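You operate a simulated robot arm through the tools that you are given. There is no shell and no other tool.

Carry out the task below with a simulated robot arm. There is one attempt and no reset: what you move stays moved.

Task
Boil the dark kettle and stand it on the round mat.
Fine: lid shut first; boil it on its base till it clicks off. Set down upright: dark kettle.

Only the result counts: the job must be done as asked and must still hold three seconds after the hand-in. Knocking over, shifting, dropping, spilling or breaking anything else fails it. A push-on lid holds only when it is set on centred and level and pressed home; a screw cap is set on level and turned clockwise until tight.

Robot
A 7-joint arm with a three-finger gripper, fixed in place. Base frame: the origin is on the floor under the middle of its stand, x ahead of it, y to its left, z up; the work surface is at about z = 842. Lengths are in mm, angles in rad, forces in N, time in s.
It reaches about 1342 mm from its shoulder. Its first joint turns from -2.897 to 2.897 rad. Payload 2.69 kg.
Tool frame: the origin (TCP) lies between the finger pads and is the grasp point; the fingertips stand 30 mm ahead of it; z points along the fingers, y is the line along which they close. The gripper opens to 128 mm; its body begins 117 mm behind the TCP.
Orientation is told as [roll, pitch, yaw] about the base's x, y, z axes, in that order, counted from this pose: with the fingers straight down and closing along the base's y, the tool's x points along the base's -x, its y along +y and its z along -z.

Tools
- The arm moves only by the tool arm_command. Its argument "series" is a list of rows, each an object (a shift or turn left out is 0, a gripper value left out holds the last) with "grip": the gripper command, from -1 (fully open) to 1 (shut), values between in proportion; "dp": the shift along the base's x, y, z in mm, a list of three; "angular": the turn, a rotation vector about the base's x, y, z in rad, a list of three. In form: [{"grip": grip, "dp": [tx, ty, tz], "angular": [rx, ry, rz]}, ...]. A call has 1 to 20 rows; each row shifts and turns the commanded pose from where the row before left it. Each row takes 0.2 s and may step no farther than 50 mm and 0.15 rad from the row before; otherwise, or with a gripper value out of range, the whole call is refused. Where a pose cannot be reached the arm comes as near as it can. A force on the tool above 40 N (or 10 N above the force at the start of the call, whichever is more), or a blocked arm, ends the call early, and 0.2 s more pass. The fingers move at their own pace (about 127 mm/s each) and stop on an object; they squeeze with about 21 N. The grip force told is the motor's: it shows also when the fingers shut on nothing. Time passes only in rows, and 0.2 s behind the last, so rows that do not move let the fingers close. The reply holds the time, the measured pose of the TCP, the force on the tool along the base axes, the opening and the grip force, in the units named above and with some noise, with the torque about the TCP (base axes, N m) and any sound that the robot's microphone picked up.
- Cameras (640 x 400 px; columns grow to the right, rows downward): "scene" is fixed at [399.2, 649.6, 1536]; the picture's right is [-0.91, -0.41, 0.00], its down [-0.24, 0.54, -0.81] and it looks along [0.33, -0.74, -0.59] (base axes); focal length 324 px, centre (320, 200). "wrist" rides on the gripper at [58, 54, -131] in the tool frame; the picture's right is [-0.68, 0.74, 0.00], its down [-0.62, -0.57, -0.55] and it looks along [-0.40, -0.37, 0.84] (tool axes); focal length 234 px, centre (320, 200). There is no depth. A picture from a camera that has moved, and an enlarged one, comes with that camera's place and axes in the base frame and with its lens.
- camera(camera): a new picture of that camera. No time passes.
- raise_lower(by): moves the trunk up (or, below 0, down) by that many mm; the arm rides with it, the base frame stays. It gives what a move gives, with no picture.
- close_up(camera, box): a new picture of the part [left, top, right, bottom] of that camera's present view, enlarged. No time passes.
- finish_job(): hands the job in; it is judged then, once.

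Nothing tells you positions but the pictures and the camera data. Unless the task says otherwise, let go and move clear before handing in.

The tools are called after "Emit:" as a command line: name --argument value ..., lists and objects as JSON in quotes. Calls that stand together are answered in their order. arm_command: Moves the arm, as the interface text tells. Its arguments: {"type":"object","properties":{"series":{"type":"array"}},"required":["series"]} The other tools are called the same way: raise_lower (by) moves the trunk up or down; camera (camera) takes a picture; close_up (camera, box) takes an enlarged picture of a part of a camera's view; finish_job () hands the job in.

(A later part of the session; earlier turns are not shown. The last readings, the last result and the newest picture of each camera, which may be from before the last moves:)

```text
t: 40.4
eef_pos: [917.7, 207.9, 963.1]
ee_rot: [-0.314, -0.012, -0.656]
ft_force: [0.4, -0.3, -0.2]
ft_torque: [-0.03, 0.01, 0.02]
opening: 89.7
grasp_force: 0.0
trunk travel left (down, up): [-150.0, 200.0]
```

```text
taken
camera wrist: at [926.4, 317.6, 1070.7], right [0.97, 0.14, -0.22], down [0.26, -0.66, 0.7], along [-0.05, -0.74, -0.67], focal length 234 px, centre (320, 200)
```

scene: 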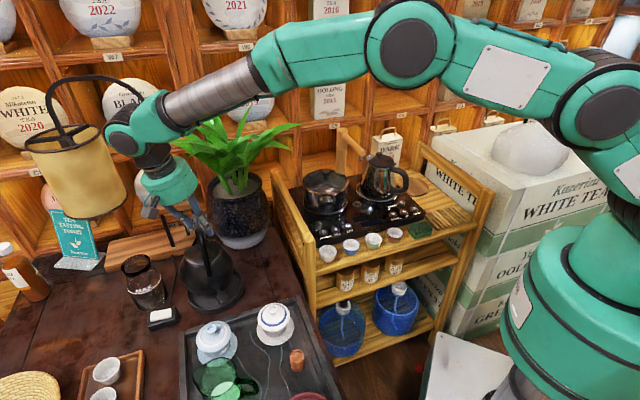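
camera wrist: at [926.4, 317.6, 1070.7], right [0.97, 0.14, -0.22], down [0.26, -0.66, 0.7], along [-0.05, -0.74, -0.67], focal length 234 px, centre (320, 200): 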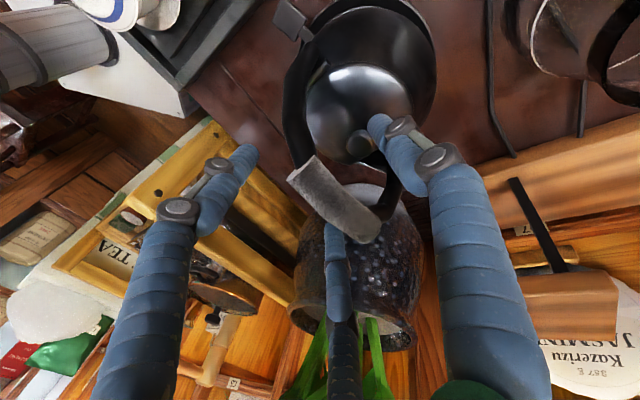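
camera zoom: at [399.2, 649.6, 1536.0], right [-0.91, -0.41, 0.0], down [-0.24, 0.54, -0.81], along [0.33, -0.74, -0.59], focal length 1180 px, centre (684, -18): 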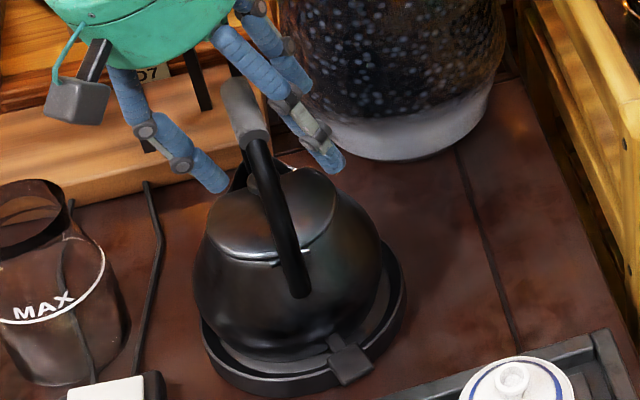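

Emit:
close_up --camera "scene" --box '[180, 255, 260, 315]'

Emit:
close_up --camera "wrist" --box '[250, 0, 450, 130]'

```text
6.67 times, centred on (220, 285) of scene
camera zoom: at [399.2, 649.6, 1536.0], right [-0.91, -0.41, 0.0], down [-0.24, 0.54, -0.81], along [0.33, -0.74, -0.59], focal length 2163 px, centre (987, -367)
```

zoom: 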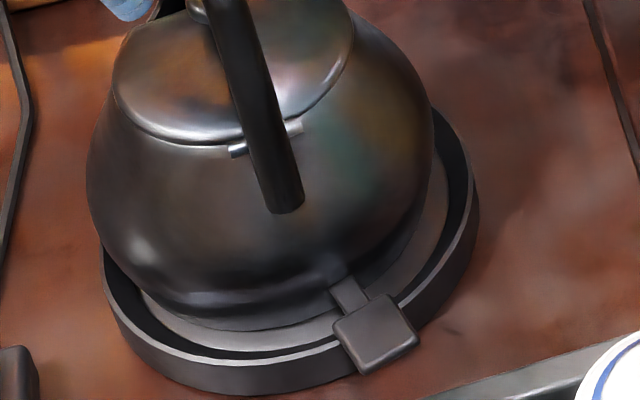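

```text
3.08 times, centred on (350, 65) of wrist
camera zoom: at [926.4, 317.6, 1070.7], right [0.97, 0.14, -0.22], down [0.26, -0.66, 0.7], along [-0.05, -0.74, -0.67], focal length 720 px, centre (228, 615)
```

zoom: 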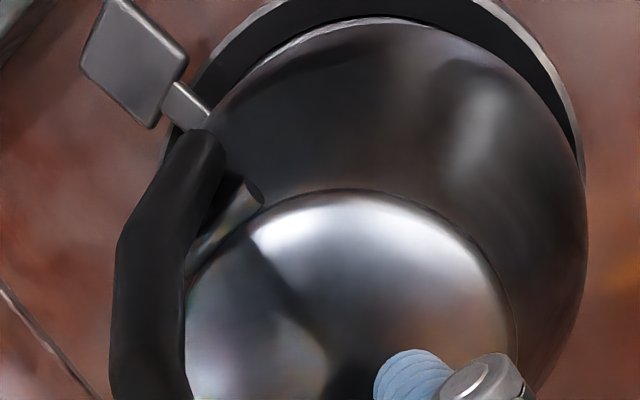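

The kettle now stands level on its base; the switch paddle is around (840, 261, 800). I'll lift the hand off the handle, then reorient with closed fingers to press the paddle.

Emit:
arm_command --series '[{"dp": [7, 9, 35], "grip": -0.4}, {"dp": [7, 9, 35]}, {"dp": [5, 7, 30]}, {"dp": [-15, 8, 0], "angular": [0.0824, -0.065, 0], "grip": 1}, {"dp": [-25, 10, 0], "angular": [0.0824, -0.065, 0]}, {"dp": [-25, 10, 0], "angular": [0.0824, -0.065, 0]}, {"dp": [-25, 8, -10], "angular": [-0.062, -0.0785, 0]}, {"dp": [-25, 5, -20], "angular": [-0.062, -0.0785, 0]}, {"dp": [-8, 3, -30], "angular": [-0.062, -0.0785, 0]}, {"dp": [0, 0, 0]}]'

Emit:
camera --camera "wrist"

Emit:
close_up --camera "scene" --box '[160, 180, 280, 320]'

```text
t: 42.6
eef_pos: [813.3, 276.1, 1003.6]
ee_rot: [0.0, -0.316, -0.661]
ft_force: [0.1, 0.2, -0.2]
ft_torque: [-0.03, 0.0, -0.03]
opening: 2.3
grasp_force: 21.7
trunk travel left (down, up): [-150.0, 200.0]
```

```text
taken
camera wrist: at [769.7, 378.6, 1109.4], right [0.96, 0.19, 0.21], down [-0.02, -0.7, 0.71], along [0.28, -0.69, -0.67], focal length 234 px, centre (320, 200)
```

wrist: 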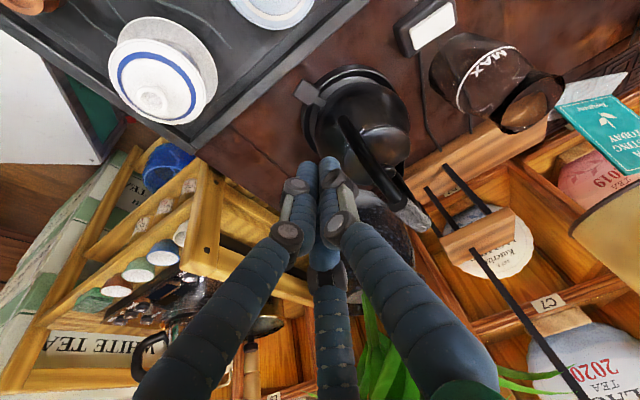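

```text
2.86 times, centred on (220, 250) of scene
camera zoom: at [399.2, 649.6, 1536.0], right [-0.91, -0.41, 0.0], down [-0.24, 0.54, -0.81], along [0.33, -0.74, -0.59], focal length 927 px, centre (606, 57)
```

zoom: 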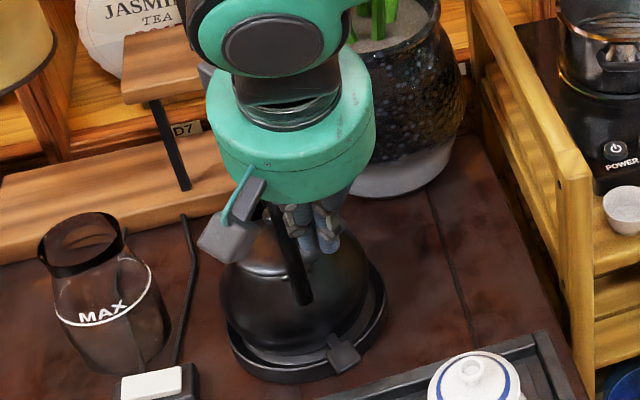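

Emit:
close_up --camera "wrist" --box '[270, 50, 430, 170]'

Emit:
close_up --camera "scene" --box '[190, 260, 260, 315]'

```text
3.33 times, centred on (350, 110) of wrist
camera zoom: at [769.7, 378.6, 1109.4], right [0.96, 0.19, 0.21], down [-0.02, -0.7, 0.71], along [0.28, -0.69, -0.67], focal length 781 px, centre (220, 500)
```

zoom: 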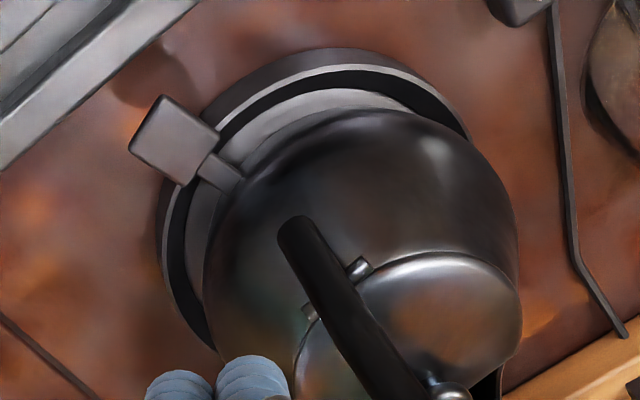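

```text
7.27 times, centred on (225, 288) of scene
camera zoom: at [399.2, 649.6, 1536.0], right [-0.91, -0.41, 0.0], down [-0.24, 0.54, -0.81], along [0.33, -0.74, -0.59], focal length 2359 px, centre (1011, -436)
```

zoom: 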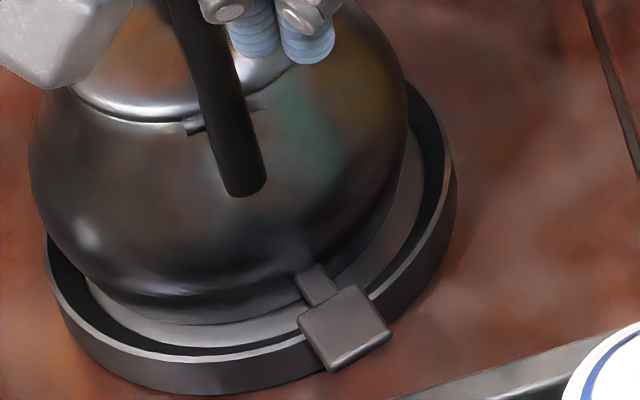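

The paddle centre is at about (841, 261, 800). I'll bring the fingertips just above its outer part.

Emit:
arm_command --series '[{"dp": [4, -1.5, -36], "grip": 1}, {"dp": [4, -1.5, -36]}, {"dp": [4, -1.5, -36]}, {"dp": [3.4, -1.3, -32]}, {"dp": [0, 0, 0]}]'

Emit:
close_up --camera "wrist" --box '[240, 40, 440, 200]'

Emit:
close_up --camera "scene" --box '[190, 240, 270, 315]'

```text
t: 43.8
eef_pos: [829.0, 273.2, 861.7]
ee_rot: [0.0, -0.313, -0.662]
ft_force: [1.1, 0.7, -0.3]
ft_torque: [-0.03, -0.01, -0.02]
opening: 2.5
grasp_force: 20.8
trunk travel left (down, up): [-150.0, 200.0]
```

```text
2.50 times, centred on (340, 120) of wrist
camera zoom: at [785.6, 373.9, 968.6], right [0.96, 0.19, 0.21], down [-0.02, -0.7, 0.71], along [0.28, -0.69, -0.67], focal length 585 px, centre (270, 400)
```

zoom: 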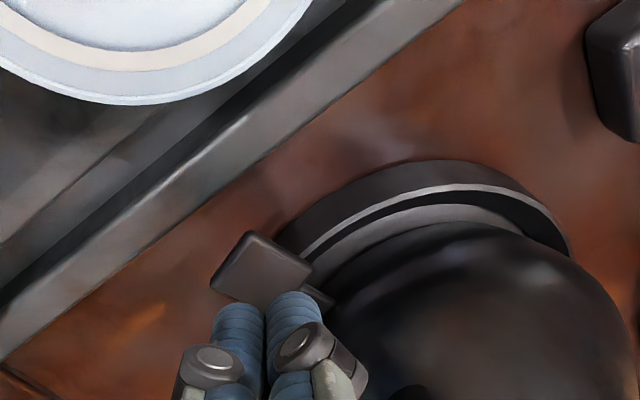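

```text
5.33 times, centred on (230, 278) of scene
camera zoom: at [399.2, 649.6, 1536.0], right [-0.91, -0.41, 0.0], down [-0.24, 0.54, -0.81], along [0.33, -0.74, -0.59], focal length 1730 px, centre (800, -213)
```

zoom: 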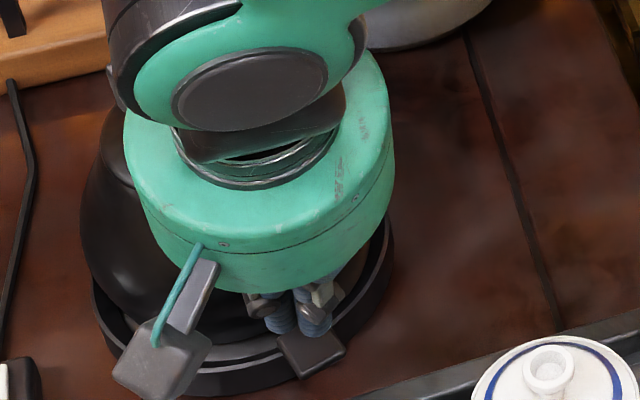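

The fingertips are directly above the paddle. I'll descend, then press in small steps, watching force and sound.

Emit:
arm_command --series '[{"dp": [1, -1, -10], "grip": 1}, {"dp": [0, -1, -8]}, {"dp": [0, 0, -4]}, {"dp": [0, 0, 0]}]'

Emit:
close_up --camera "wrist" --box '[240, 40, 440, 200]'

Emit:
close_up --camera "scene" --box '[190, 240, 270, 315]'

```text
t: 44.8
eef_pos: [829.9, 267.8, 840.7]
ee_rot: [-0.001, -0.316, -0.662]
ft_force: [-0.1, -0.3, 0.0]
ft_torque: [-0.03, 0.03, 0.04]
opening: 2.3
grasp_force: 21.2
trunk travel left (down, up): [-150.0, 200.0]
```

```text
2.50 times, centred on (340, 120) of wrist
camera zoom: at [786.8, 370.6, 946.9], right [0.96, 0.19, 0.21], down [-0.02, -0.7, 0.71], along [0.28, -0.69, -0.67], focal length 585 px, centre (270, 400)
```

zoom: 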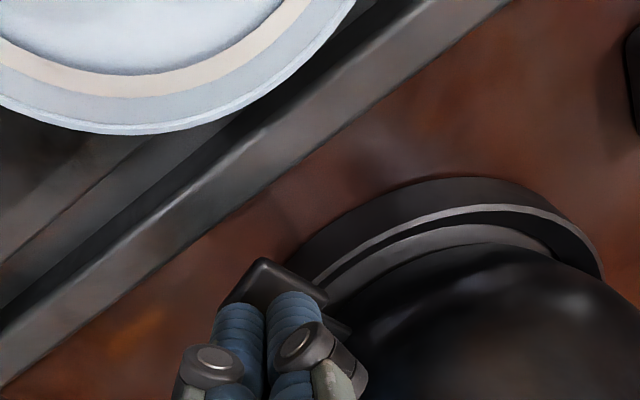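

```text
5.33 times, centred on (230, 278) of scene
camera zoom: at [399.2, 649.6, 1536.0], right [-0.91, -0.41, 0.0], down [-0.24, 0.54, -0.81], along [0.33, -0.74, -0.59], focal length 1730 px, centre (800, -213)
```

zoom: 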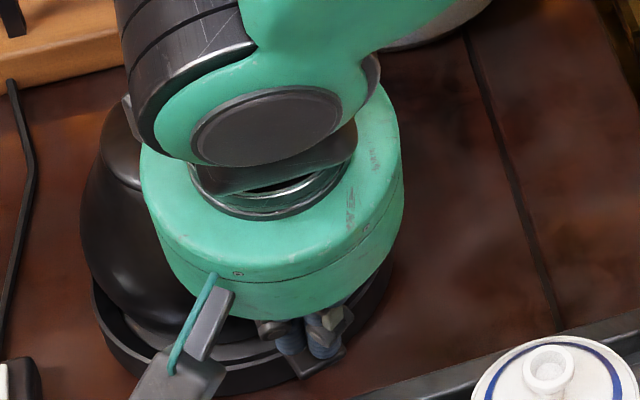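

Emit:
arm_command --series '[{"dp": [0, 0, -2], "grip": 1}, {"dp": [0, 0, -2]}, {"dp": [0, 0, -2]}, {"dp": [0, 0, 0]}]'

Emit:
arm_command --series '[{"dp": [0, 0, -2], "grip": 1}, {"dp": [0, 0, -2]}, {"dp": [0, 0, 0]}]'

```text
t: 45.8
eef_pos: [830.5, 269.6, 835.0]
ee_rot: [-0.002, -0.315, -0.661]
ft_force: [0.6, 0.7, 0.1]
ft_torque: [0.0, 0.02, 0.0]
opening: 2.2
grasp_force: 20.7
trunk travel left (down, up): [-150.0, 200.0]
```

```text
t: 46.6
eef_pos: [830.4, 269.4, 832.4]
ee_rot: [-0.002, -0.315, -0.663]
ft_force: [0.3, 0.1, 0.8]
ft_torque: [-0.02, 0.01, 0.01]
opening: 2.3
grasp_force: 21.3
trunk travel left (down, up): [-150.0, 200.0]
```

Emit:
arm_command --series '[{"dp": [0, 0, -2], "grip": 1}, {"dp": [0, 0, -1]}, {"dp": [0, 0, 0]}]'

Emit:
close_up --camera "wrist" --box '[240, 40, 440, 200]'

Emit:
close_up --camera "scene" --box '[190, 240, 270, 315]'

```text
t: 47.4
eef_pos: [830.4, 270.2, 828.0]
ee_rot: [-0.002, -0.317, -0.662]
ft_force: [-0.7, 0.1, -0.6]
ft_torque: [0.01, -0.03, 0.02]
opening: 2.2
grasp_force: 20.5
trunk travel left (down, up): [-150.0, 200.0]
```

```text
2.50 times, centred on (340, 120) of wrist
camera zoom: at [787.6, 371.4, 934.8], right [0.96, 0.19, 0.21], down [-0.02, -0.7, 0.71], along [0.28, -0.69, -0.67], focal length 585 px, centre (270, 400)
```

zoom: 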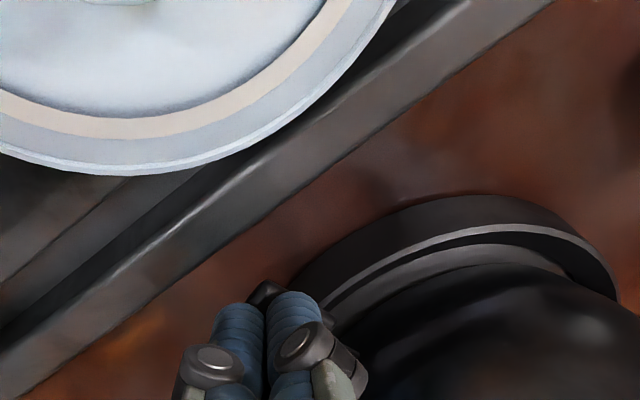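

```text
5.33 times, centred on (230, 278) of scene
camera zoom: at [399.2, 649.6, 1536.0], right [-0.91, -0.41, 0.0], down [-0.24, 0.54, -0.81], along [0.33, -0.74, -0.59], focal length 1730 px, centre (800, -213)
```

zoom: 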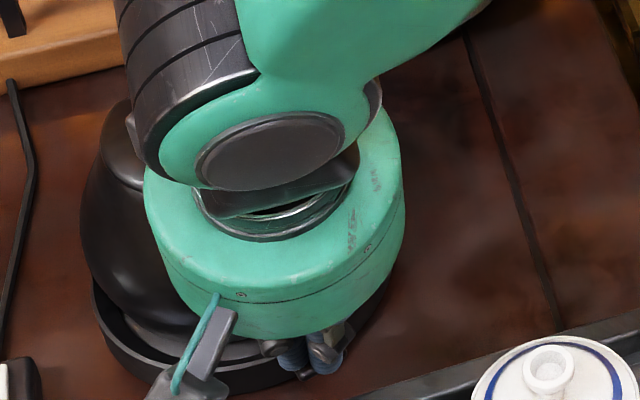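

Emit:
arm_command --series '[{"dp": [0, 0, -2], "grip": 1}, {"dp": [0, 0, -1]}, {"dp": [0, 0, 0]}]'

Emit:
arm_command --series '[{"dp": [0, 0, -2], "grip": 1}, {"dp": [0, 0, -1]}, {"dp": [0, 0, 0]}]'

Emit:
close_up --camera "wrist" --box '[240, 40, 440, 200]'

```text
t: 48.2
eef_pos: [829.6, 270.1, 825.5]
ee_rot: [-0.002, -0.315, -0.661]
ft_force: [0.3, 0.1, -0.8]
ft_torque: [0.0, 0.0, 0.01]
opening: 2.3
grasp_force: 21.1
trunk travel left (down, up): [-150.0, 200.0]
```

```text
t: 49.0
eef_pos: [830.2, 269.8, 822.9]
ee_rot: [-0.001, -0.316, -0.661]
ft_force: [0.4, 0.0, -0.2]
ft_torque: [-0.03, -0.02, -0.02]
opening: 2.3
grasp_force: 21.3
trunk travel left (down, up): [-150.0, 200.0]
```

```text
2.50 times, centred on (340, 120) of wrist
camera zoom: at [787.4, 371.4, 929.0], right [0.96, 0.19, 0.21], down [-0.02, -0.7, 0.71], along [0.28, -0.69, -0.67], focal length 585 px, centre (270, 400)
```

zoom: 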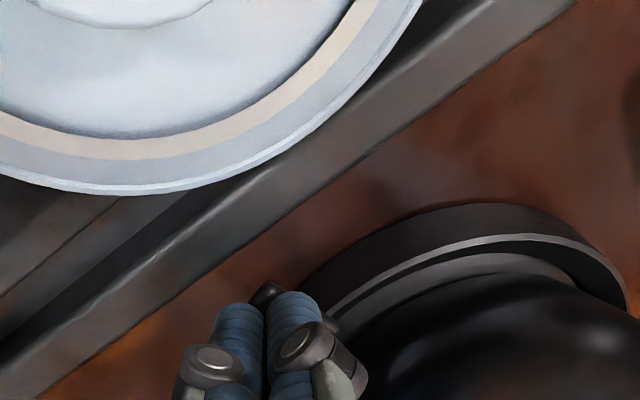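

The paddle seems to be moving down with the fingertips with almost no force. I'll continue pressing.

Emit:
arm_command --series '[{"dp": [0, 0, -2], "grip": 1}, {"dp": [0, 0, -1]}, {"dp": [0, 0, 0]}]'

Emit:
arm_command --series '[{"dp": [0, 0, -2], "grip": 1}, {"dp": [0, 0, -1]}, {"dp": [0, 0, 0]}]'

Emit:
close_up --camera "wrist" --box '[240, 40, 440, 200]'

```text
t: 49.8
eef_pos: [829.7, 269.8, 819.1]
ee_rot: [-0.002, -0.316, -0.661]
ft_force: [-0.4, -0.4, 0.6]
ft_torque: [0.01, 0.0, 0.0]
opening: 2.0
grasp_force: 20.9
trunk travel left (down, up): [-150.0, 200.0]
```

```text
t: 50.6
eef_pos: [830.7, 269.4, 816.0]
ee_rot: [-0.002, -0.317, -0.661]
ft_force: [0.5, -0.3, 1.0]
ft_torque: [-0.02, -0.03, -0.02]
opening: 2.3
grasp_force: 21.2
trunk travel left (down, up): [-150.0, 200.0]
```

```text
2.50 times, centred on (340, 120) of wrist
camera zoom: at [786.9, 371.2, 922.8], right [0.96, 0.19, 0.21], down [-0.02, -0.7, 0.71], along [0.28, -0.69, -0.67], focal length 585 px, centre (270, 400)
```

zoom: 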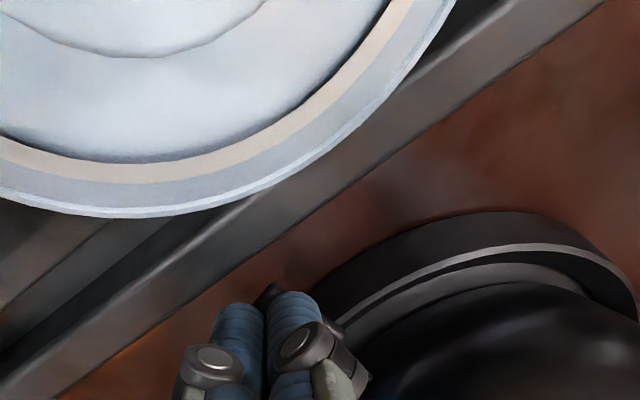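

Emit:
arm_command --series '[{"dp": [0, 0, -2], "grip": 1}, {"dp": [0, 0, -1]}, {"dp": [0, 0, 0]}]'

Emit:
arm_command --series '[{"dp": [0, 0, -2], "grip": 1}, {"dp": [0, 0, 0]}]'

Emit:
close_up --camera "wrist" --box '[240, 40, 440, 200]'

Emit:
close_up --camera "scene" --box '[180, 210, 270, 315]'

```text
t: 51.4
eef_pos: [830.4, 270.6, 815.8]
ee_rot: [-0.002, -0.315, -0.661]
ft_force: [-3.0, 1.2, 9.9]
ft_torque: [0.07, 0.04, -0.03]
opening: 5.8
grasp_force: 21.3
trunk travel left (down, up): [-150.0, 200.0]
```

```text
t: 52.0
eef_pos: [831.0, 270.4, 813.9]
ee_rot: [0.0, -0.315, -0.66]
ft_force: [-4.1, 7.0, 12.7]
ft_torque: [0.24, 0.05, 0.2]
opening: 2.3
grasp_force: 21.0
trunk travel left (down, up): [-150.0, 200.0]
```

```text
2.50 times, centred on (340, 120) of wrist
camera zoom: at [786.9, 371.9, 919.4], right [0.96, 0.19, 0.21], down [-0.02, -0.7, 0.71], along [0.28, -0.69, -0.67], focal length 585 px, centre (270, 400)
```

zoom: 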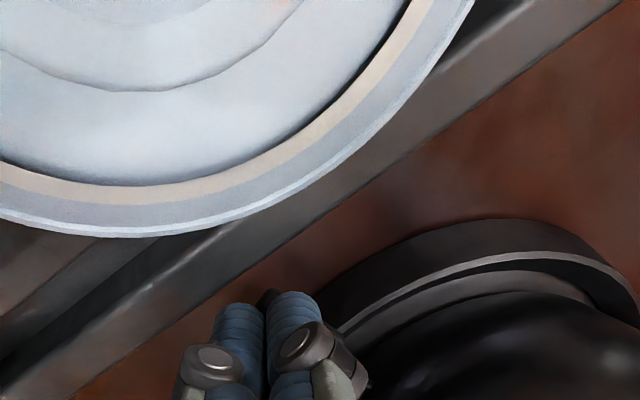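

```text
3.81 times, centred on (225, 262) of scene
camera zoom: at [399.2, 649.6, 1536.0], right [-0.91, -0.41, 0.0], down [-0.24, 0.54, -0.81], along [0.33, -0.74, -0.59], focal length 1236 px, centre (682, -38)
```

zoom: 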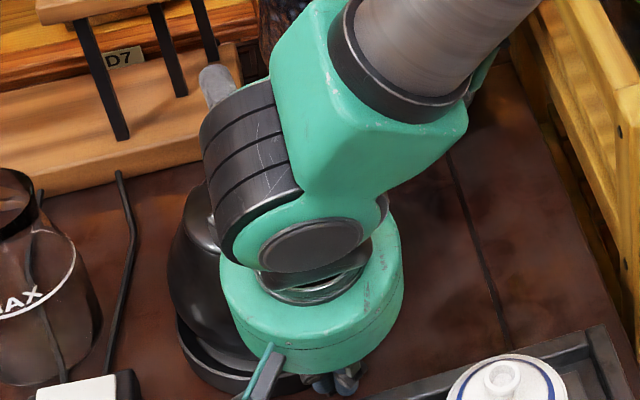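

Resistance now (about 13 N), with the paddle pushed down around 12 mm. I'll back off and see whether the paddle stays down.

Emit:
arm_command --series '[{"dp": [0, 0, 5], "grip": 1}, {"dp": [-3, 2, 20]}, {"dp": [-10, 5, 40]}, {"dp": [-15, 5, 45]}, {"dp": [-20, 5, 45]}]'

Emit:
close_up --camera "scene" --box '[180, 220, 270, 315]'

Emit:
close_up --camera "wrist" --box '[260, 40, 460, 200]'

```text
t: 53.2
eef_pos: [780.7, 284.8, 967.2]
ee_rot: [-0.004, -0.316, -0.659]
ft_force: [-0.3, -0.6, -1.3]
ft_torque: [-0.02, 0.0, -0.01]
opening: 2.3
grasp_force: 20.9
trunk travel left (down, up): [-150.0, 200.0]
```

```text
4.21 times, centred on (225, 268) of scene
camera zoom: at [399.2, 649.6, 1536.0], right [-0.91, -0.41, 0.0], down [-0.24, 0.54, -0.81], along [0.33, -0.74, -0.59], focal length 1366 px, centre (720, -84)
```

zoom: 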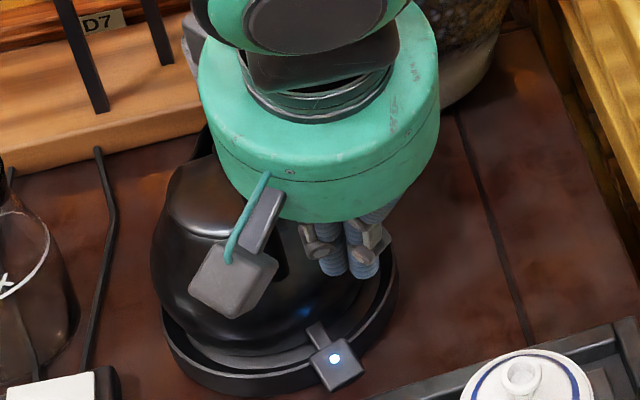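

```text
2.50 times, centred on (360, 120) of wrist
camera zoom: at [737.7, 385.9, 1072.7], right [0.96, 0.19, 0.21], down [-0.02, -0.7, 0.71], along [0.28, -0.69, -0.67], focal length 585 px, centre (220, 400)
```

zoom: 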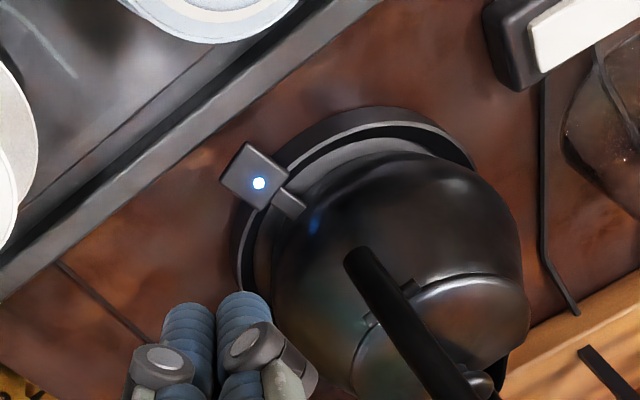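

A blue light is on at the switch — the kettle is heating on its base. While it boils I'll carry the arm over to survey the mat, listening for the click.

Emit:
arm_command --series '[{"dp": [-10, 0, 45], "angular": [0.065, 0.082, 0], "grip": 1}, {"dp": [-10, 0, 45], "angular": [0.065, 0.082, 0]}, {"dp": [-10, 0, 45], "angular": [0.065, 0.082, 0]}, {"dp": [-10, 0, 45]}, {"dp": [-36, -27, 0]}, {"dp": [-36, -27, 0]}, {"dp": [-36, -27, 0]}, {"dp": [-28, -32, 0]}, {"dp": [-20, -40, 0]}, {"dp": [-20, -42, 0]}, {"dp": [-20, -42, 0]}, {"dp": [-20, -42, 0]}, {"dp": [-20, -42, 0]}, {"dp": [-20, -42, 0]}, {"dp": [-15, -42, 0]}, {"dp": [-15, -42, 0]}, {"dp": [-10, -42, 0]}, {"dp": [-5, -42, 0]}, {"dp": [0, -20, 0]}]'

Emit:
camera --camera "wrist"

Emit:
camera --camera "scene"

```text
t: 57.2
eef_pos: [441.9, -264.8, 1146.5]
ee_rot: [0.001, -0.002, -0.662]
ft_force: [-0.3, -0.2, -0.3]
ft_torque: [0.02, -0.01, 0.0]
opening: 2.2
grasp_force: 20.8
trunk travel left (down, up): [-150.0, 200.0]
```

```text
taken
camera wrist: at [427.7, -186.6, 1277.9], right [0.99, 0.17, 0.0], down [0.14, -0.82, 0.55], along [0.09, -0.54, -0.84], focal length 234 px, centre (320, 200)
```

wrist: 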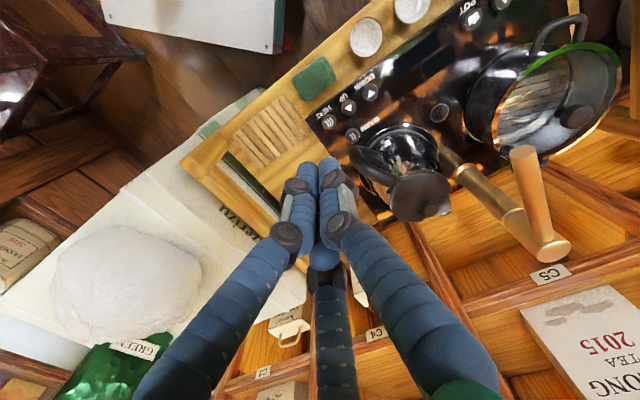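

```text
taken
```

scene: 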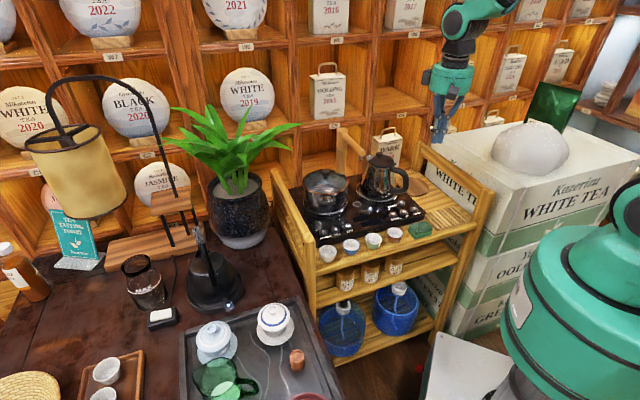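

Emit:
arm_command --series '[{"dp": [-20, 20, 0], "grip": -1}, {"dp": [-20, 20, 0]}, {"dp": [0, 0, 0]}]'

Emit:
camera --camera "wrist"

Emit:
close_up --camera "scene" --box '[150, 210, 280, 330]'

```text
t: 58.0
eef_pos: [401.5, -223.2, 1148.0]
ee_rot: [0.0, -0.002, -0.664]
ft_force: [-1.2, 0.4, 1.1]
ft_torque: [-0.03, -0.06, -0.02]
opening: 127.9
grasp_force: 0.1
trunk travel left (down, up): [-150.0, 200.0]
```

```text
taken
camera wrist: at [387.3, -145.4, 1278.6], right [0.99, 0.17, 0.0], down [0.14, -0.82, 0.55], along [0.09, -0.54, -0.84], focal length 234 px, centre (320, 200)
```

wrist: 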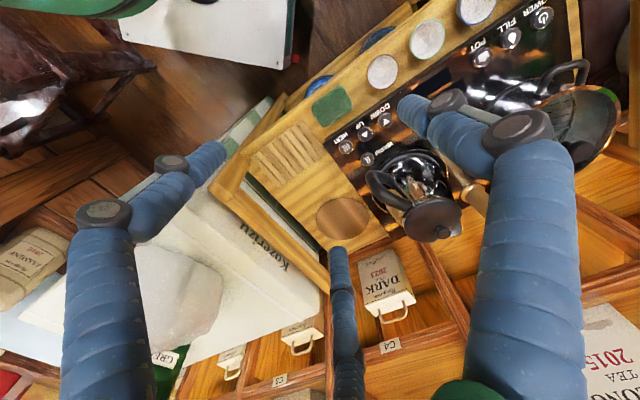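

```text
3.33 times, centred on (215, 270) of scene
camera zoom: at [399.2, 649.6, 1536.0], right [-0.91, -0.41, 0.0], down [-0.24, 0.54, -0.81], along [0.33, -0.74, -0.59], focal length 1081 px, centre (670, -33)
```

zoom: 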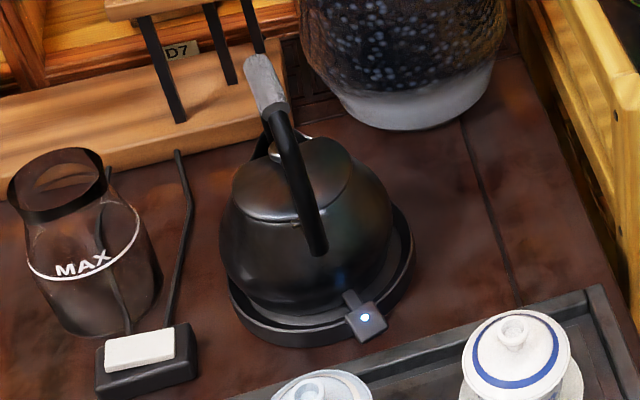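

The brown round mat is now visible beside the chrome kettle. I'll zoom in for its exact location.

Emit:
close_up --camera "wrist" --box '[240, 110, 460, 270]'

Emit:
close_up --camera "scene" --box '[340, 130, 460, 220]'

```text
2.50 times, centred on (350, 190) of wrist
camera zoom: at [387.3, -145.4, 1278.6], right [0.99, 0.17, 0.0], down [0.14, -0.82, 0.55], along [0.09, -0.54, -0.84], focal length 585 px, centre (245, 225)
```

zoom: 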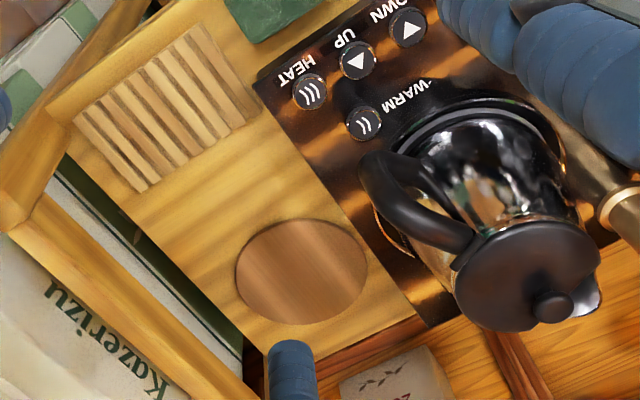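

```text
4.44 times, centred on (400, 175) of scene
camera zoom: at [399.2, 649.6, 1536.0], right [-0.91, -0.41, 0.0], down [-0.24, 0.54, -0.81], along [0.33, -0.74, -0.59], focal length 1442 px, centre (-36, 311)
```

zoom: 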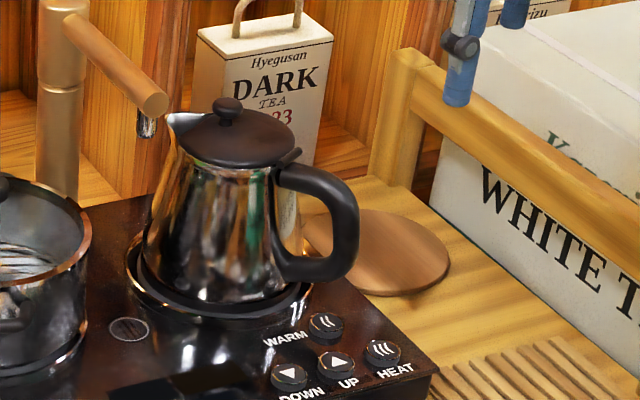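

The mat centre is at about (502, -488, 814) with radius ~66, leaving clear room from the chrome kettle and the rail. I'll return toward the dark kettle while it boils, listening for the click.

Emit:
arm_command --series '[{"dp": [20, 42, 0], "grip": -0.4}, {"dp": [20, 42, 0]}, {"dp": [20, 42, 0]}, {"dp": [20, 42, 0]}, {"dp": [20, 42, 0]}, {"dp": [20, 42, 0]}, {"dp": [20, 42, 0]}, {"dp": [20, 42, 0]}, {"dp": [20, 42, 0]}, {"dp": [40, 15, 0]}, {"dp": [40, 15, 0]}, {"dp": [40, 15, 0]}, {"dp": [40, 15, 0]}, {"dp": [20, 5, 0]}, {"dp": [0, 0, 0]}, {"dp": [0, 0, 0]}, {"dp": [0, 0, 0]}, {"dp": [0, 0, 0]}, {"dp": [0, 0, 0]}, {"dp": [0, 0, 0]}]'

Emit:
close_up --camera "scene" --box '[150, 130, 290, 320]'

Emit:
camera --camera "wrist"

```text
t: 62.2
eef_pos: [761.0, 221.4, 1148.3]
ee_rot: [-0.001, -0.003, -0.663]
ft_force: [-0.7, -0.8, 0.1]
ft_torque: [-0.03, 0.03, 0.0]
opening: 89.8
grasp_force: 0.1
trunk travel left (down, up): [-150.0, 200.0]
```

```text
2.11 times, centred on (220, 225) of scene
camera zoom: at [399.2, 649.6, 1536.0], right [-0.91, -0.41, 0.0], down [-0.24, 0.54, -0.81], along [0.33, -0.74, -0.59], focal length 683 px, centre (530, 147)
```

zoom: 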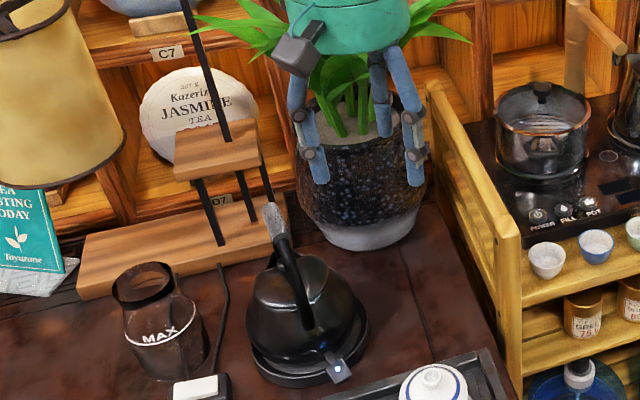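

```text
taken
camera wrist: at [746.9, 299.2, 1278.7], right [0.99, 0.17, 0.0], down [0.14, -0.82, 0.55], along [0.09, -0.54, -0.84], focal length 234 px, centre (320, 200)
```

wrist: 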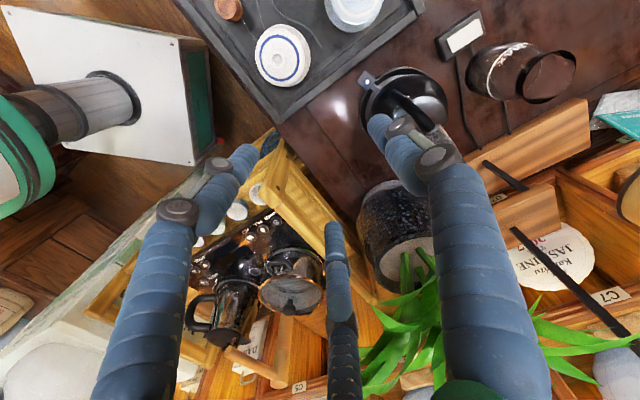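

The kettle's light is still on, so it's still heating. I'll wait without moving and listen for the click.

Emit:
arm_command --series '[{"dp": [0, 0, 0]}, {"dp": [0, 0, 0]}, {"dp": [0, 0, 0]}, {"dp": [0, 0, 0]}, {"dp": [0, 0, 0]}, {"dp": [0, 0, 0]}, {"dp": [0, 0, 0]}, {"dp": [0, 0, 0]}, {"dp": [0, 0, 0]}, {"dp": [0, 0, 0]}, {"dp": [0, 0, 0]}, {"dp": [0, 0, 0]}, {"dp": [0, 0, 0]}, {"dp": [0, 0, 0]}, {"dp": [0, 0, 0]}, {"dp": [0, 0, 0]}, {"dp": [0, 0, 0]}, {"dp": [0, 0, 0]}, {"dp": [0, 0, 0]}, {"dp": [0, 0, 0]}]'

Emit:
arm_command --series '[{"dp": [0, 0, 0]}, {"dp": [0, 0, 0]}, {"dp": [0, 0, 0]}, {"dp": [0, 0, 0]}, {"dp": [0, 0, 0]}, {"dp": [0, 0, 0]}, {"dp": [0, 0, 0]}, {"dp": [0, 0, 0]}, {"dp": [0, 0, 0]}, {"dp": [0, 0, 0]}, {"dp": [0, 0, 0]}, {"dp": [0, 0, 0]}, {"dp": [0, 0, 0]}, {"dp": [0, 0, 0]}, {"dp": [0, 0, 0]}, {"dp": [0, 0, 0]}, {"dp": [0, 0, 0]}, {"dp": [0, 0, 0]}, {"dp": [0, 0, 0]}, {"dp": [0, 0, 0]}]'

Emit:
close_up --camera "scene" --box '[150, 200, 290, 320]'

```text
t: 66.4
eef_pos: [760.8, 221.2, 1147.0]
ee_rot: [0.0, -0.002, -0.662]
ft_force: [0.3, 0.1, -0.3]
ft_torque: [0.01, -0.01, 0.03]
opening: 89.4
grasp_force: 0.0
trunk travel left (down, up): [-150.0, 200.0]
```

```text
t: 70.6
eef_pos: [761.4, 220.7, 1148.0]
ee_rot: [0.001, -0.002, -0.661]
ft_force: [-0.3, -0.1, 0.7]
ft_torque: [0.02, -0.01, -0.04]
opening: 89.6
grasp_force: 0.0
trunk travel left (down, up): [-150.0, 200.0]
```

```text
3.33 times, centred on (220, 260) of scene
camera zoom: at [399.2, 649.6, 1536.0], right [-0.91, -0.41, 0.0], down [-0.24, 0.54, -0.81], along [0.33, -0.74, -0.59], focal length 1081 px, centre (653, 0)
```

zoom: 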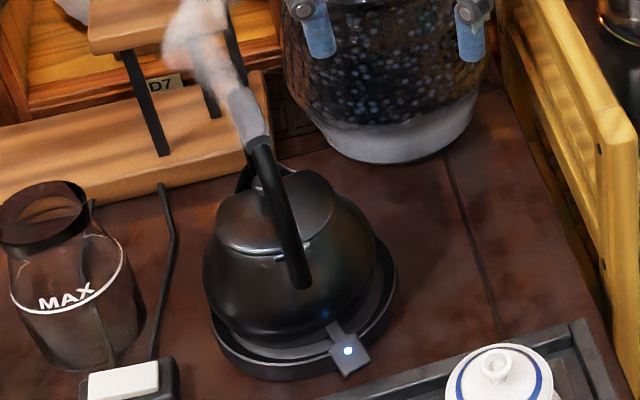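

Steam is now rising and the light is still lit; it hasn't clicked off yet. I'll keep waiting.

Emit:
arm_command --series '[{"dp": [0, 0, 0]}, {"dp": [0, 0, 0]}, {"dp": [0, 0, 0]}, {"dp": [0, 0, 0]}, {"dp": [0, 0, 0]}, {"dp": [0, 0, 0]}, {"dp": [0, 0, 0]}, {"dp": [0, 0, 0]}, {"dp": [0, 0, 0]}, {"dp": [0, 0, 0]}, {"dp": [0, 0, 0]}, {"dp": [0, 0, 0]}, {"dp": [0, 0, 0]}, {"dp": [0, 0, 0]}, {"dp": [0, 0, 0]}, {"dp": [0, 0, 0]}, {"dp": [0, 0, 0]}, {"dp": [0, 0, 0]}, {"dp": [0, 0, 0]}, {"dp": [0, 0, 0]}]'

Emit:
arm_command --series '[{"dp": [0, 0, 0]}, {"dp": [0, 0, 0]}, {"dp": [0, 0, 0]}, {"dp": [0, 0, 0]}, {"dp": [0, 0, 0]}, {"dp": [0, 0, 0]}, {"dp": [0, 0, 0]}, {"dp": [0, 0, 0]}, {"dp": [0, 0, 0]}, {"dp": [0, 0, 0]}, {"dp": [0, 0, 0]}, {"dp": [0, 0, 0]}, {"dp": [0, 0, 0]}, {"dp": [0, 0, 0]}, {"dp": [0, 0, 0]}, {"dp": [0, 0, 0]}, {"dp": [0, 0, 0]}, {"dp": [0, 0, 0]}, {"dp": [0, 0, 0]}, {"dp": [0, 0, 0]}]'

Emit:
close_up --camera "scene" --box '[150, 200, 290, 320]'

```text
t: 74.8
eef_pos: [760.2, 220.6, 1147.2]
ee_rot: [0.001, -0.003, -0.661]
ft_force: [0.5, 0.0, -0.5]
ft_torque: [0.02, -0.01, 0.0]
opening: 89.8
grasp_force: 0.1
trunk travel left (down, up): [-150.0, 200.0]
```

```text
t: 79.0
eef_pos: [761.8, 220.8, 1147.6]
ee_rot: [0.0, -0.004, -0.663]
ft_force: [0.2, -0.1, 0.0]
ft_torque: [0.02, 0.01, 0.02]
opening: 89.5
grasp_force: 0.0
trunk travel left (down, up): [-150.0, 200.0]
```

```text
3.33 times, centred on (220, 260) of scene
camera zoom: at [399.2, 649.6, 1536.0], right [-0.91, -0.41, 0.0], down [-0.24, 0.54, -0.81], along [0.33, -0.74, -0.59], focal length 1081 px, centre (653, 0)
```

zoom: 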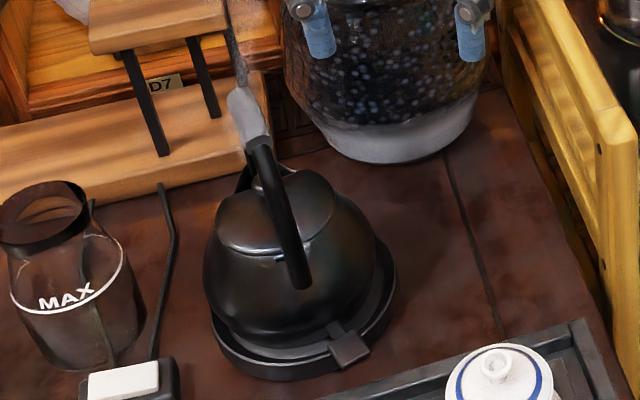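

The light has gone out and the steam has stopped; no sound was reported. I'll zoom in to confirm the paddle has popped back up.

Emit:
close_up --camera "scene" --box '[190, 260, 260, 315]'

Emit:
close_up --camera "wrist" --box '[320, 40, 480, 160]'

```text
7.27 times, centred on (225, 288) of scene
camera zoom: at [399.2, 649.6, 1536.0], right [-0.91, -0.41, 0.0], down [-0.24, 0.54, -0.81], along [0.33, -0.74, -0.59], focal length 2359 px, centre (1011, -436)
```

zoom: 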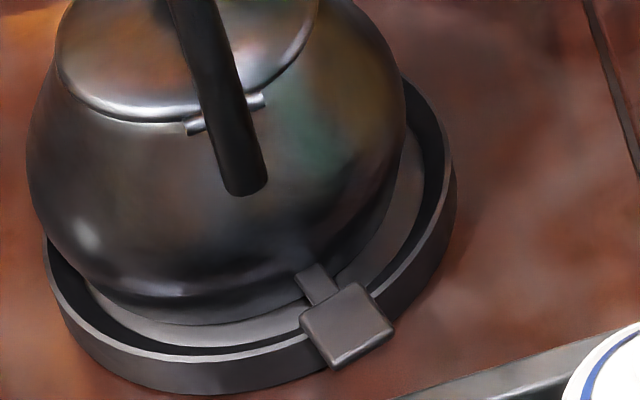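

```text
3.33 times, centred on (400, 100) of wrist
camera zoom: at [746.9, 299.2, 1278.8], right [0.99, 0.17, 0.0], down [0.14, -0.82, 0.55], along [0.09, -0.54, -0.84], focal length 781 px, centre (53, 533)
```

zoom: 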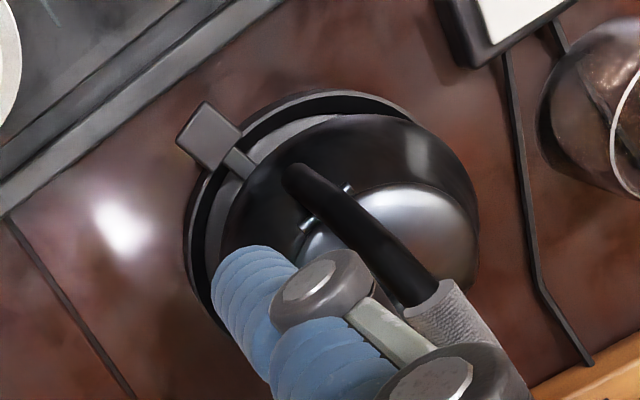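

The paddle is back up and the light is off: the kettle has boiled and switched itself off. Next I'll move above the handle for the second grasp.

Emit:
arm_command --series '[{"dp": [33, -2, -10], "angular": [-0.098, 0.0775, 0], "grip": -0.4}, {"dp": [33, -2, -15], "angular": [-0.098, 0.0775, 0]}, {"dp": [33, -2, -20]}, {"dp": [33, -2, -25]}, {"dp": [28, -1, -25]}, {"dp": [0, 0, 0]}]'

Emit:
camera --camera "wrist"

Emit:
close_up --camera "scene" --box '[150, 150, 290, 310]'

```text
t: 80.4
eef_pos: [922.8, 212.5, 1051.6]
ee_rot: [-0.251, 0.001, -0.662]
ft_force: [0.6, 0.3, -1.7]
ft_torque: [-0.06, 0.05, -0.03]
opening: 89.7
grasp_force: 0.0
trunk travel left (down, up): [-150.0, 200.0]
```

```text
taken
camera wrist: at [927.5, 314.9, 1164.5], right [0.97, 0.15, -0.18], down [0.23, -0.7, 0.67], along [-0.03, -0.69, -0.72], focal length 234 px, centre (320, 200)
```

wrist: 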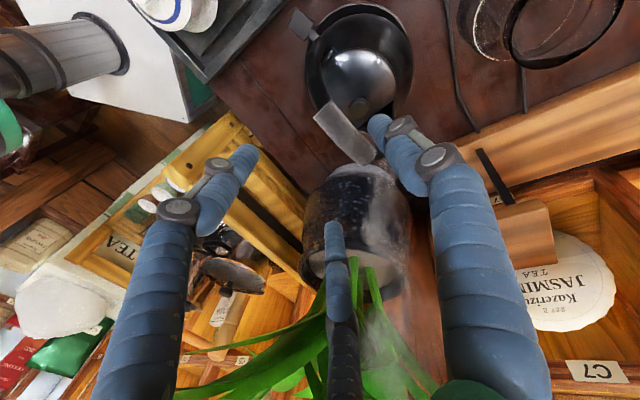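

```text
2.50 times, centred on (220, 230) of scene
camera zoom: at [399.2, 649.6, 1536.0], right [-0.91, -0.41, 0.0], down [-0.24, 0.54, -0.81], along [0.33, -0.74, -0.59], focal length 811 px, centre (570, 125)
```

zoom: 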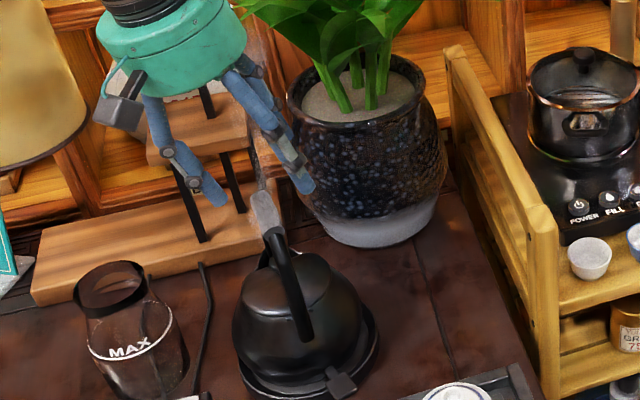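

I'll return along the tool axis to the same pose in which I released the handle, so the re-grasp disturbs the kettle as little as possible.

Emit:
arm_command --series '[{"dp": [6, 9, 0], "angular": [-0.05, 0.04, 0], "grip": -0.4}, {"dp": [6, 9, 0]}, {"dp": [-4, -5, -22]}, {"dp": [-5, -6, -22]}, {"dp": [0, 0, 0]}]'

Emit:
camera --camera "wrist"

Emit:
close_up --camera "scene" --box '[150, 170, 290, 310]'

```text
t: 81.6
eef_pos: [924.8, 216.4, 1005.3]
ee_rot: [-0.314, 0.001, -0.662]
ft_force: [0.8, 0.0, -0.4]
ft_torque: [-0.01, 0.02, -0.01]
opening: 89.8
grasp_force: 0.0
trunk travel left (down, up): [-150.0, 200.0]
```

```text
taken
camera wrist: at [934.6, 324.7, 1113.9], right [0.96, 0.14, -0.23], down [0.26, -0.67, 0.7], along [-0.06, -0.73, -0.68], focal length 234 px, centre (320, 200)
```

wrist: 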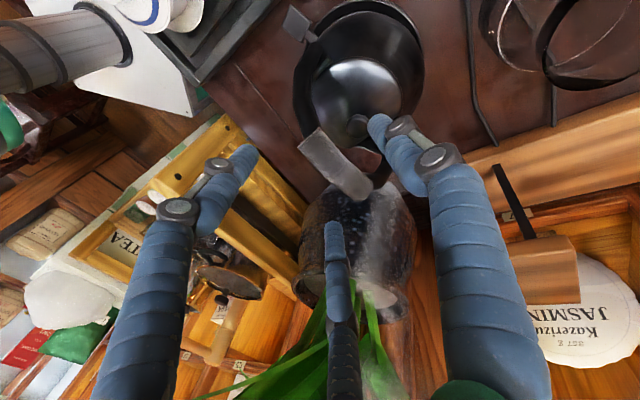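

```text
2.86 times, centred on (220, 240) of scene
camera zoom: at [399.2, 649.6, 1536.0], right [-0.91, -0.41, 0.0], down [-0.24, 0.54, -0.81], along [0.33, -0.74, -0.59], focal length 927 px, centre (606, 86)
```

zoom: 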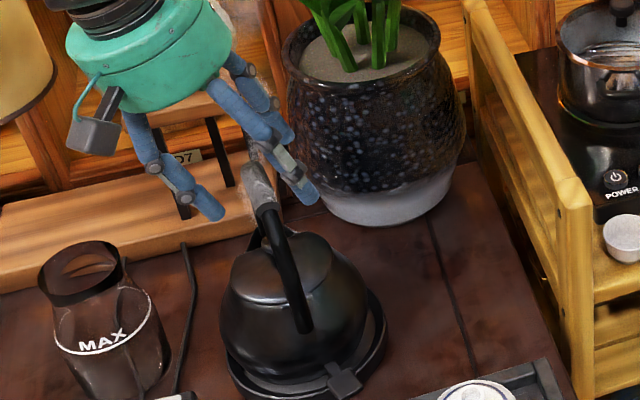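

Emit:
arm_command --series '[{"dp": [-3.5, -4.2, -21], "grip": -0.4}, {"dp": [-3.5, -4.3, -21]}, {"dp": [0, 0, 0]}]'

Emit:
camera --camera "wrist"

Emit:
close_up --camera "scene" --box '[170, 205, 270, 315]'

```text
t: 82.4
eef_pos: [915.8, 208.7, 965.2]
ee_rot: [-0.314, 0.003, -0.661]
ft_force: [-0.3, -0.2, -1.1]
ft_torque: [0.0, 0.02, 0.0]
opening: 89.5
grasp_force: 0.0
trunk travel left (down, up): [-150.0, 200.0]
```

```text
taken
camera wrist: at [927.3, 316.4, 1073.8], right [0.96, 0.14, -0.23], down [0.26, -0.67, 0.7], along [-0.06, -0.73, -0.68], focal length 234 px, centre (320, 200)
```

wrist: 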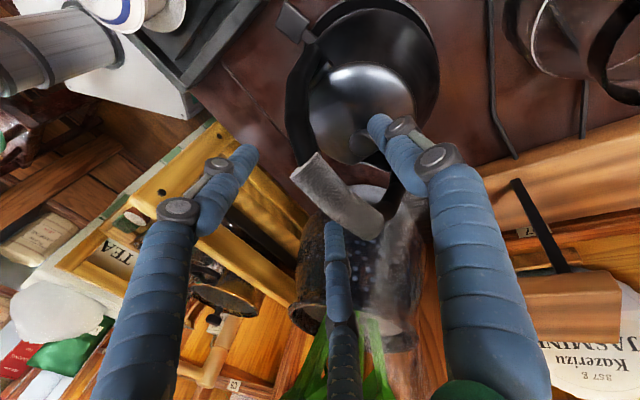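

```text
3.64 times, centred on (220, 260) of scene
camera zoom: at [399.2, 649.6, 1536.0], right [-0.91, -0.41, 0.0], down [-0.24, 0.54, -0.81], along [0.33, -0.74, -0.59], focal length 1180 px, centre (684, -18)
```

zoom: 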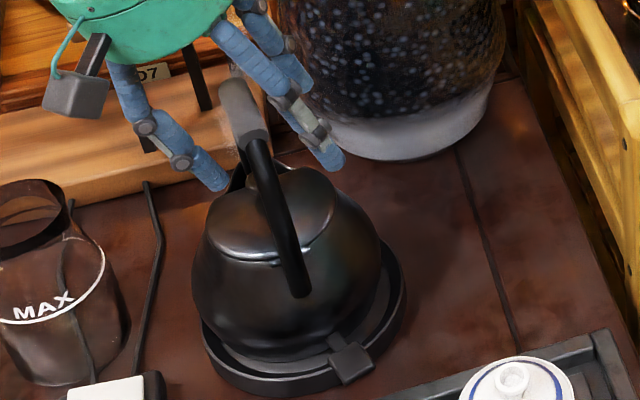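

The grip is between the fingers; I'll shift about 6 mm along it so the kettle's weight hangs under the grasp point, then close.

Emit:
arm_command --series '[{"dp": [3, -1, -1], "grip": -0.4}, {"dp": [3, -1, -2]}, {"dp": [0, 0, 0]}, {"grip": 0.3}, {"grip": 1}, {"grip": 1}, {"grip": 1}, {"grip": 1}]'

Emit:
camera --camera "wrist"

Emit:
close_up --camera "scene" --box '[170, 205, 270, 315]'

```text
t: 84.2
eef_pos: [923.6, 207.0, 963.2]
ee_rot: [-0.312, 0.002, -0.661]
ft_force: [2.3, 1.2, 0.6]
ft_torque: [0.07, 0.19, -0.04]
opening: 19.8
grasp_force: 21.1
trunk travel left (down, up): [-150.0, 200.0]
```

```text
taken
camera wrist: at [932.9, 314.5, 1070.5], right [0.96, 0.14, -0.23], down [0.26, -0.67, 0.7], along [-0.06, -0.73, -0.68], focal length 234 px, centre (320, 200)
```

wrist: 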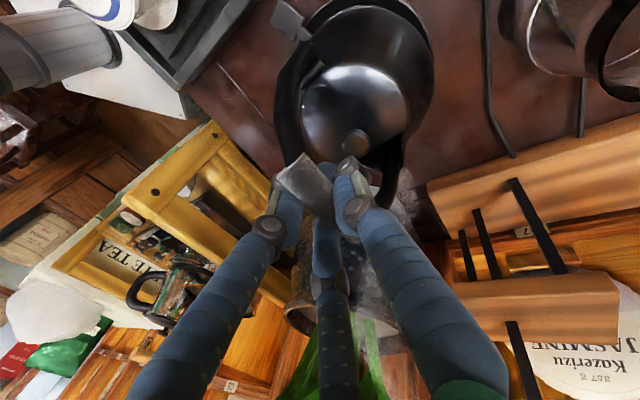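

```text
3.64 times, centred on (220, 260) of scene
camera zoom: at [399.2, 649.6, 1536.0], right [-0.91, -0.41, 0.0], down [-0.24, 0.54, -0.81], along [0.33, -0.74, -0.59], focal length 1180 px, centre (684, -18)
```

zoom: 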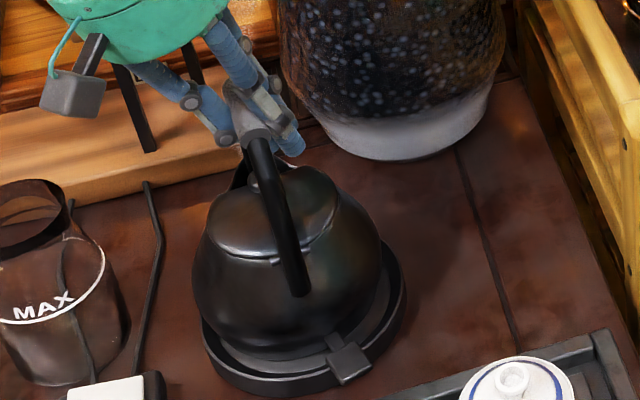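

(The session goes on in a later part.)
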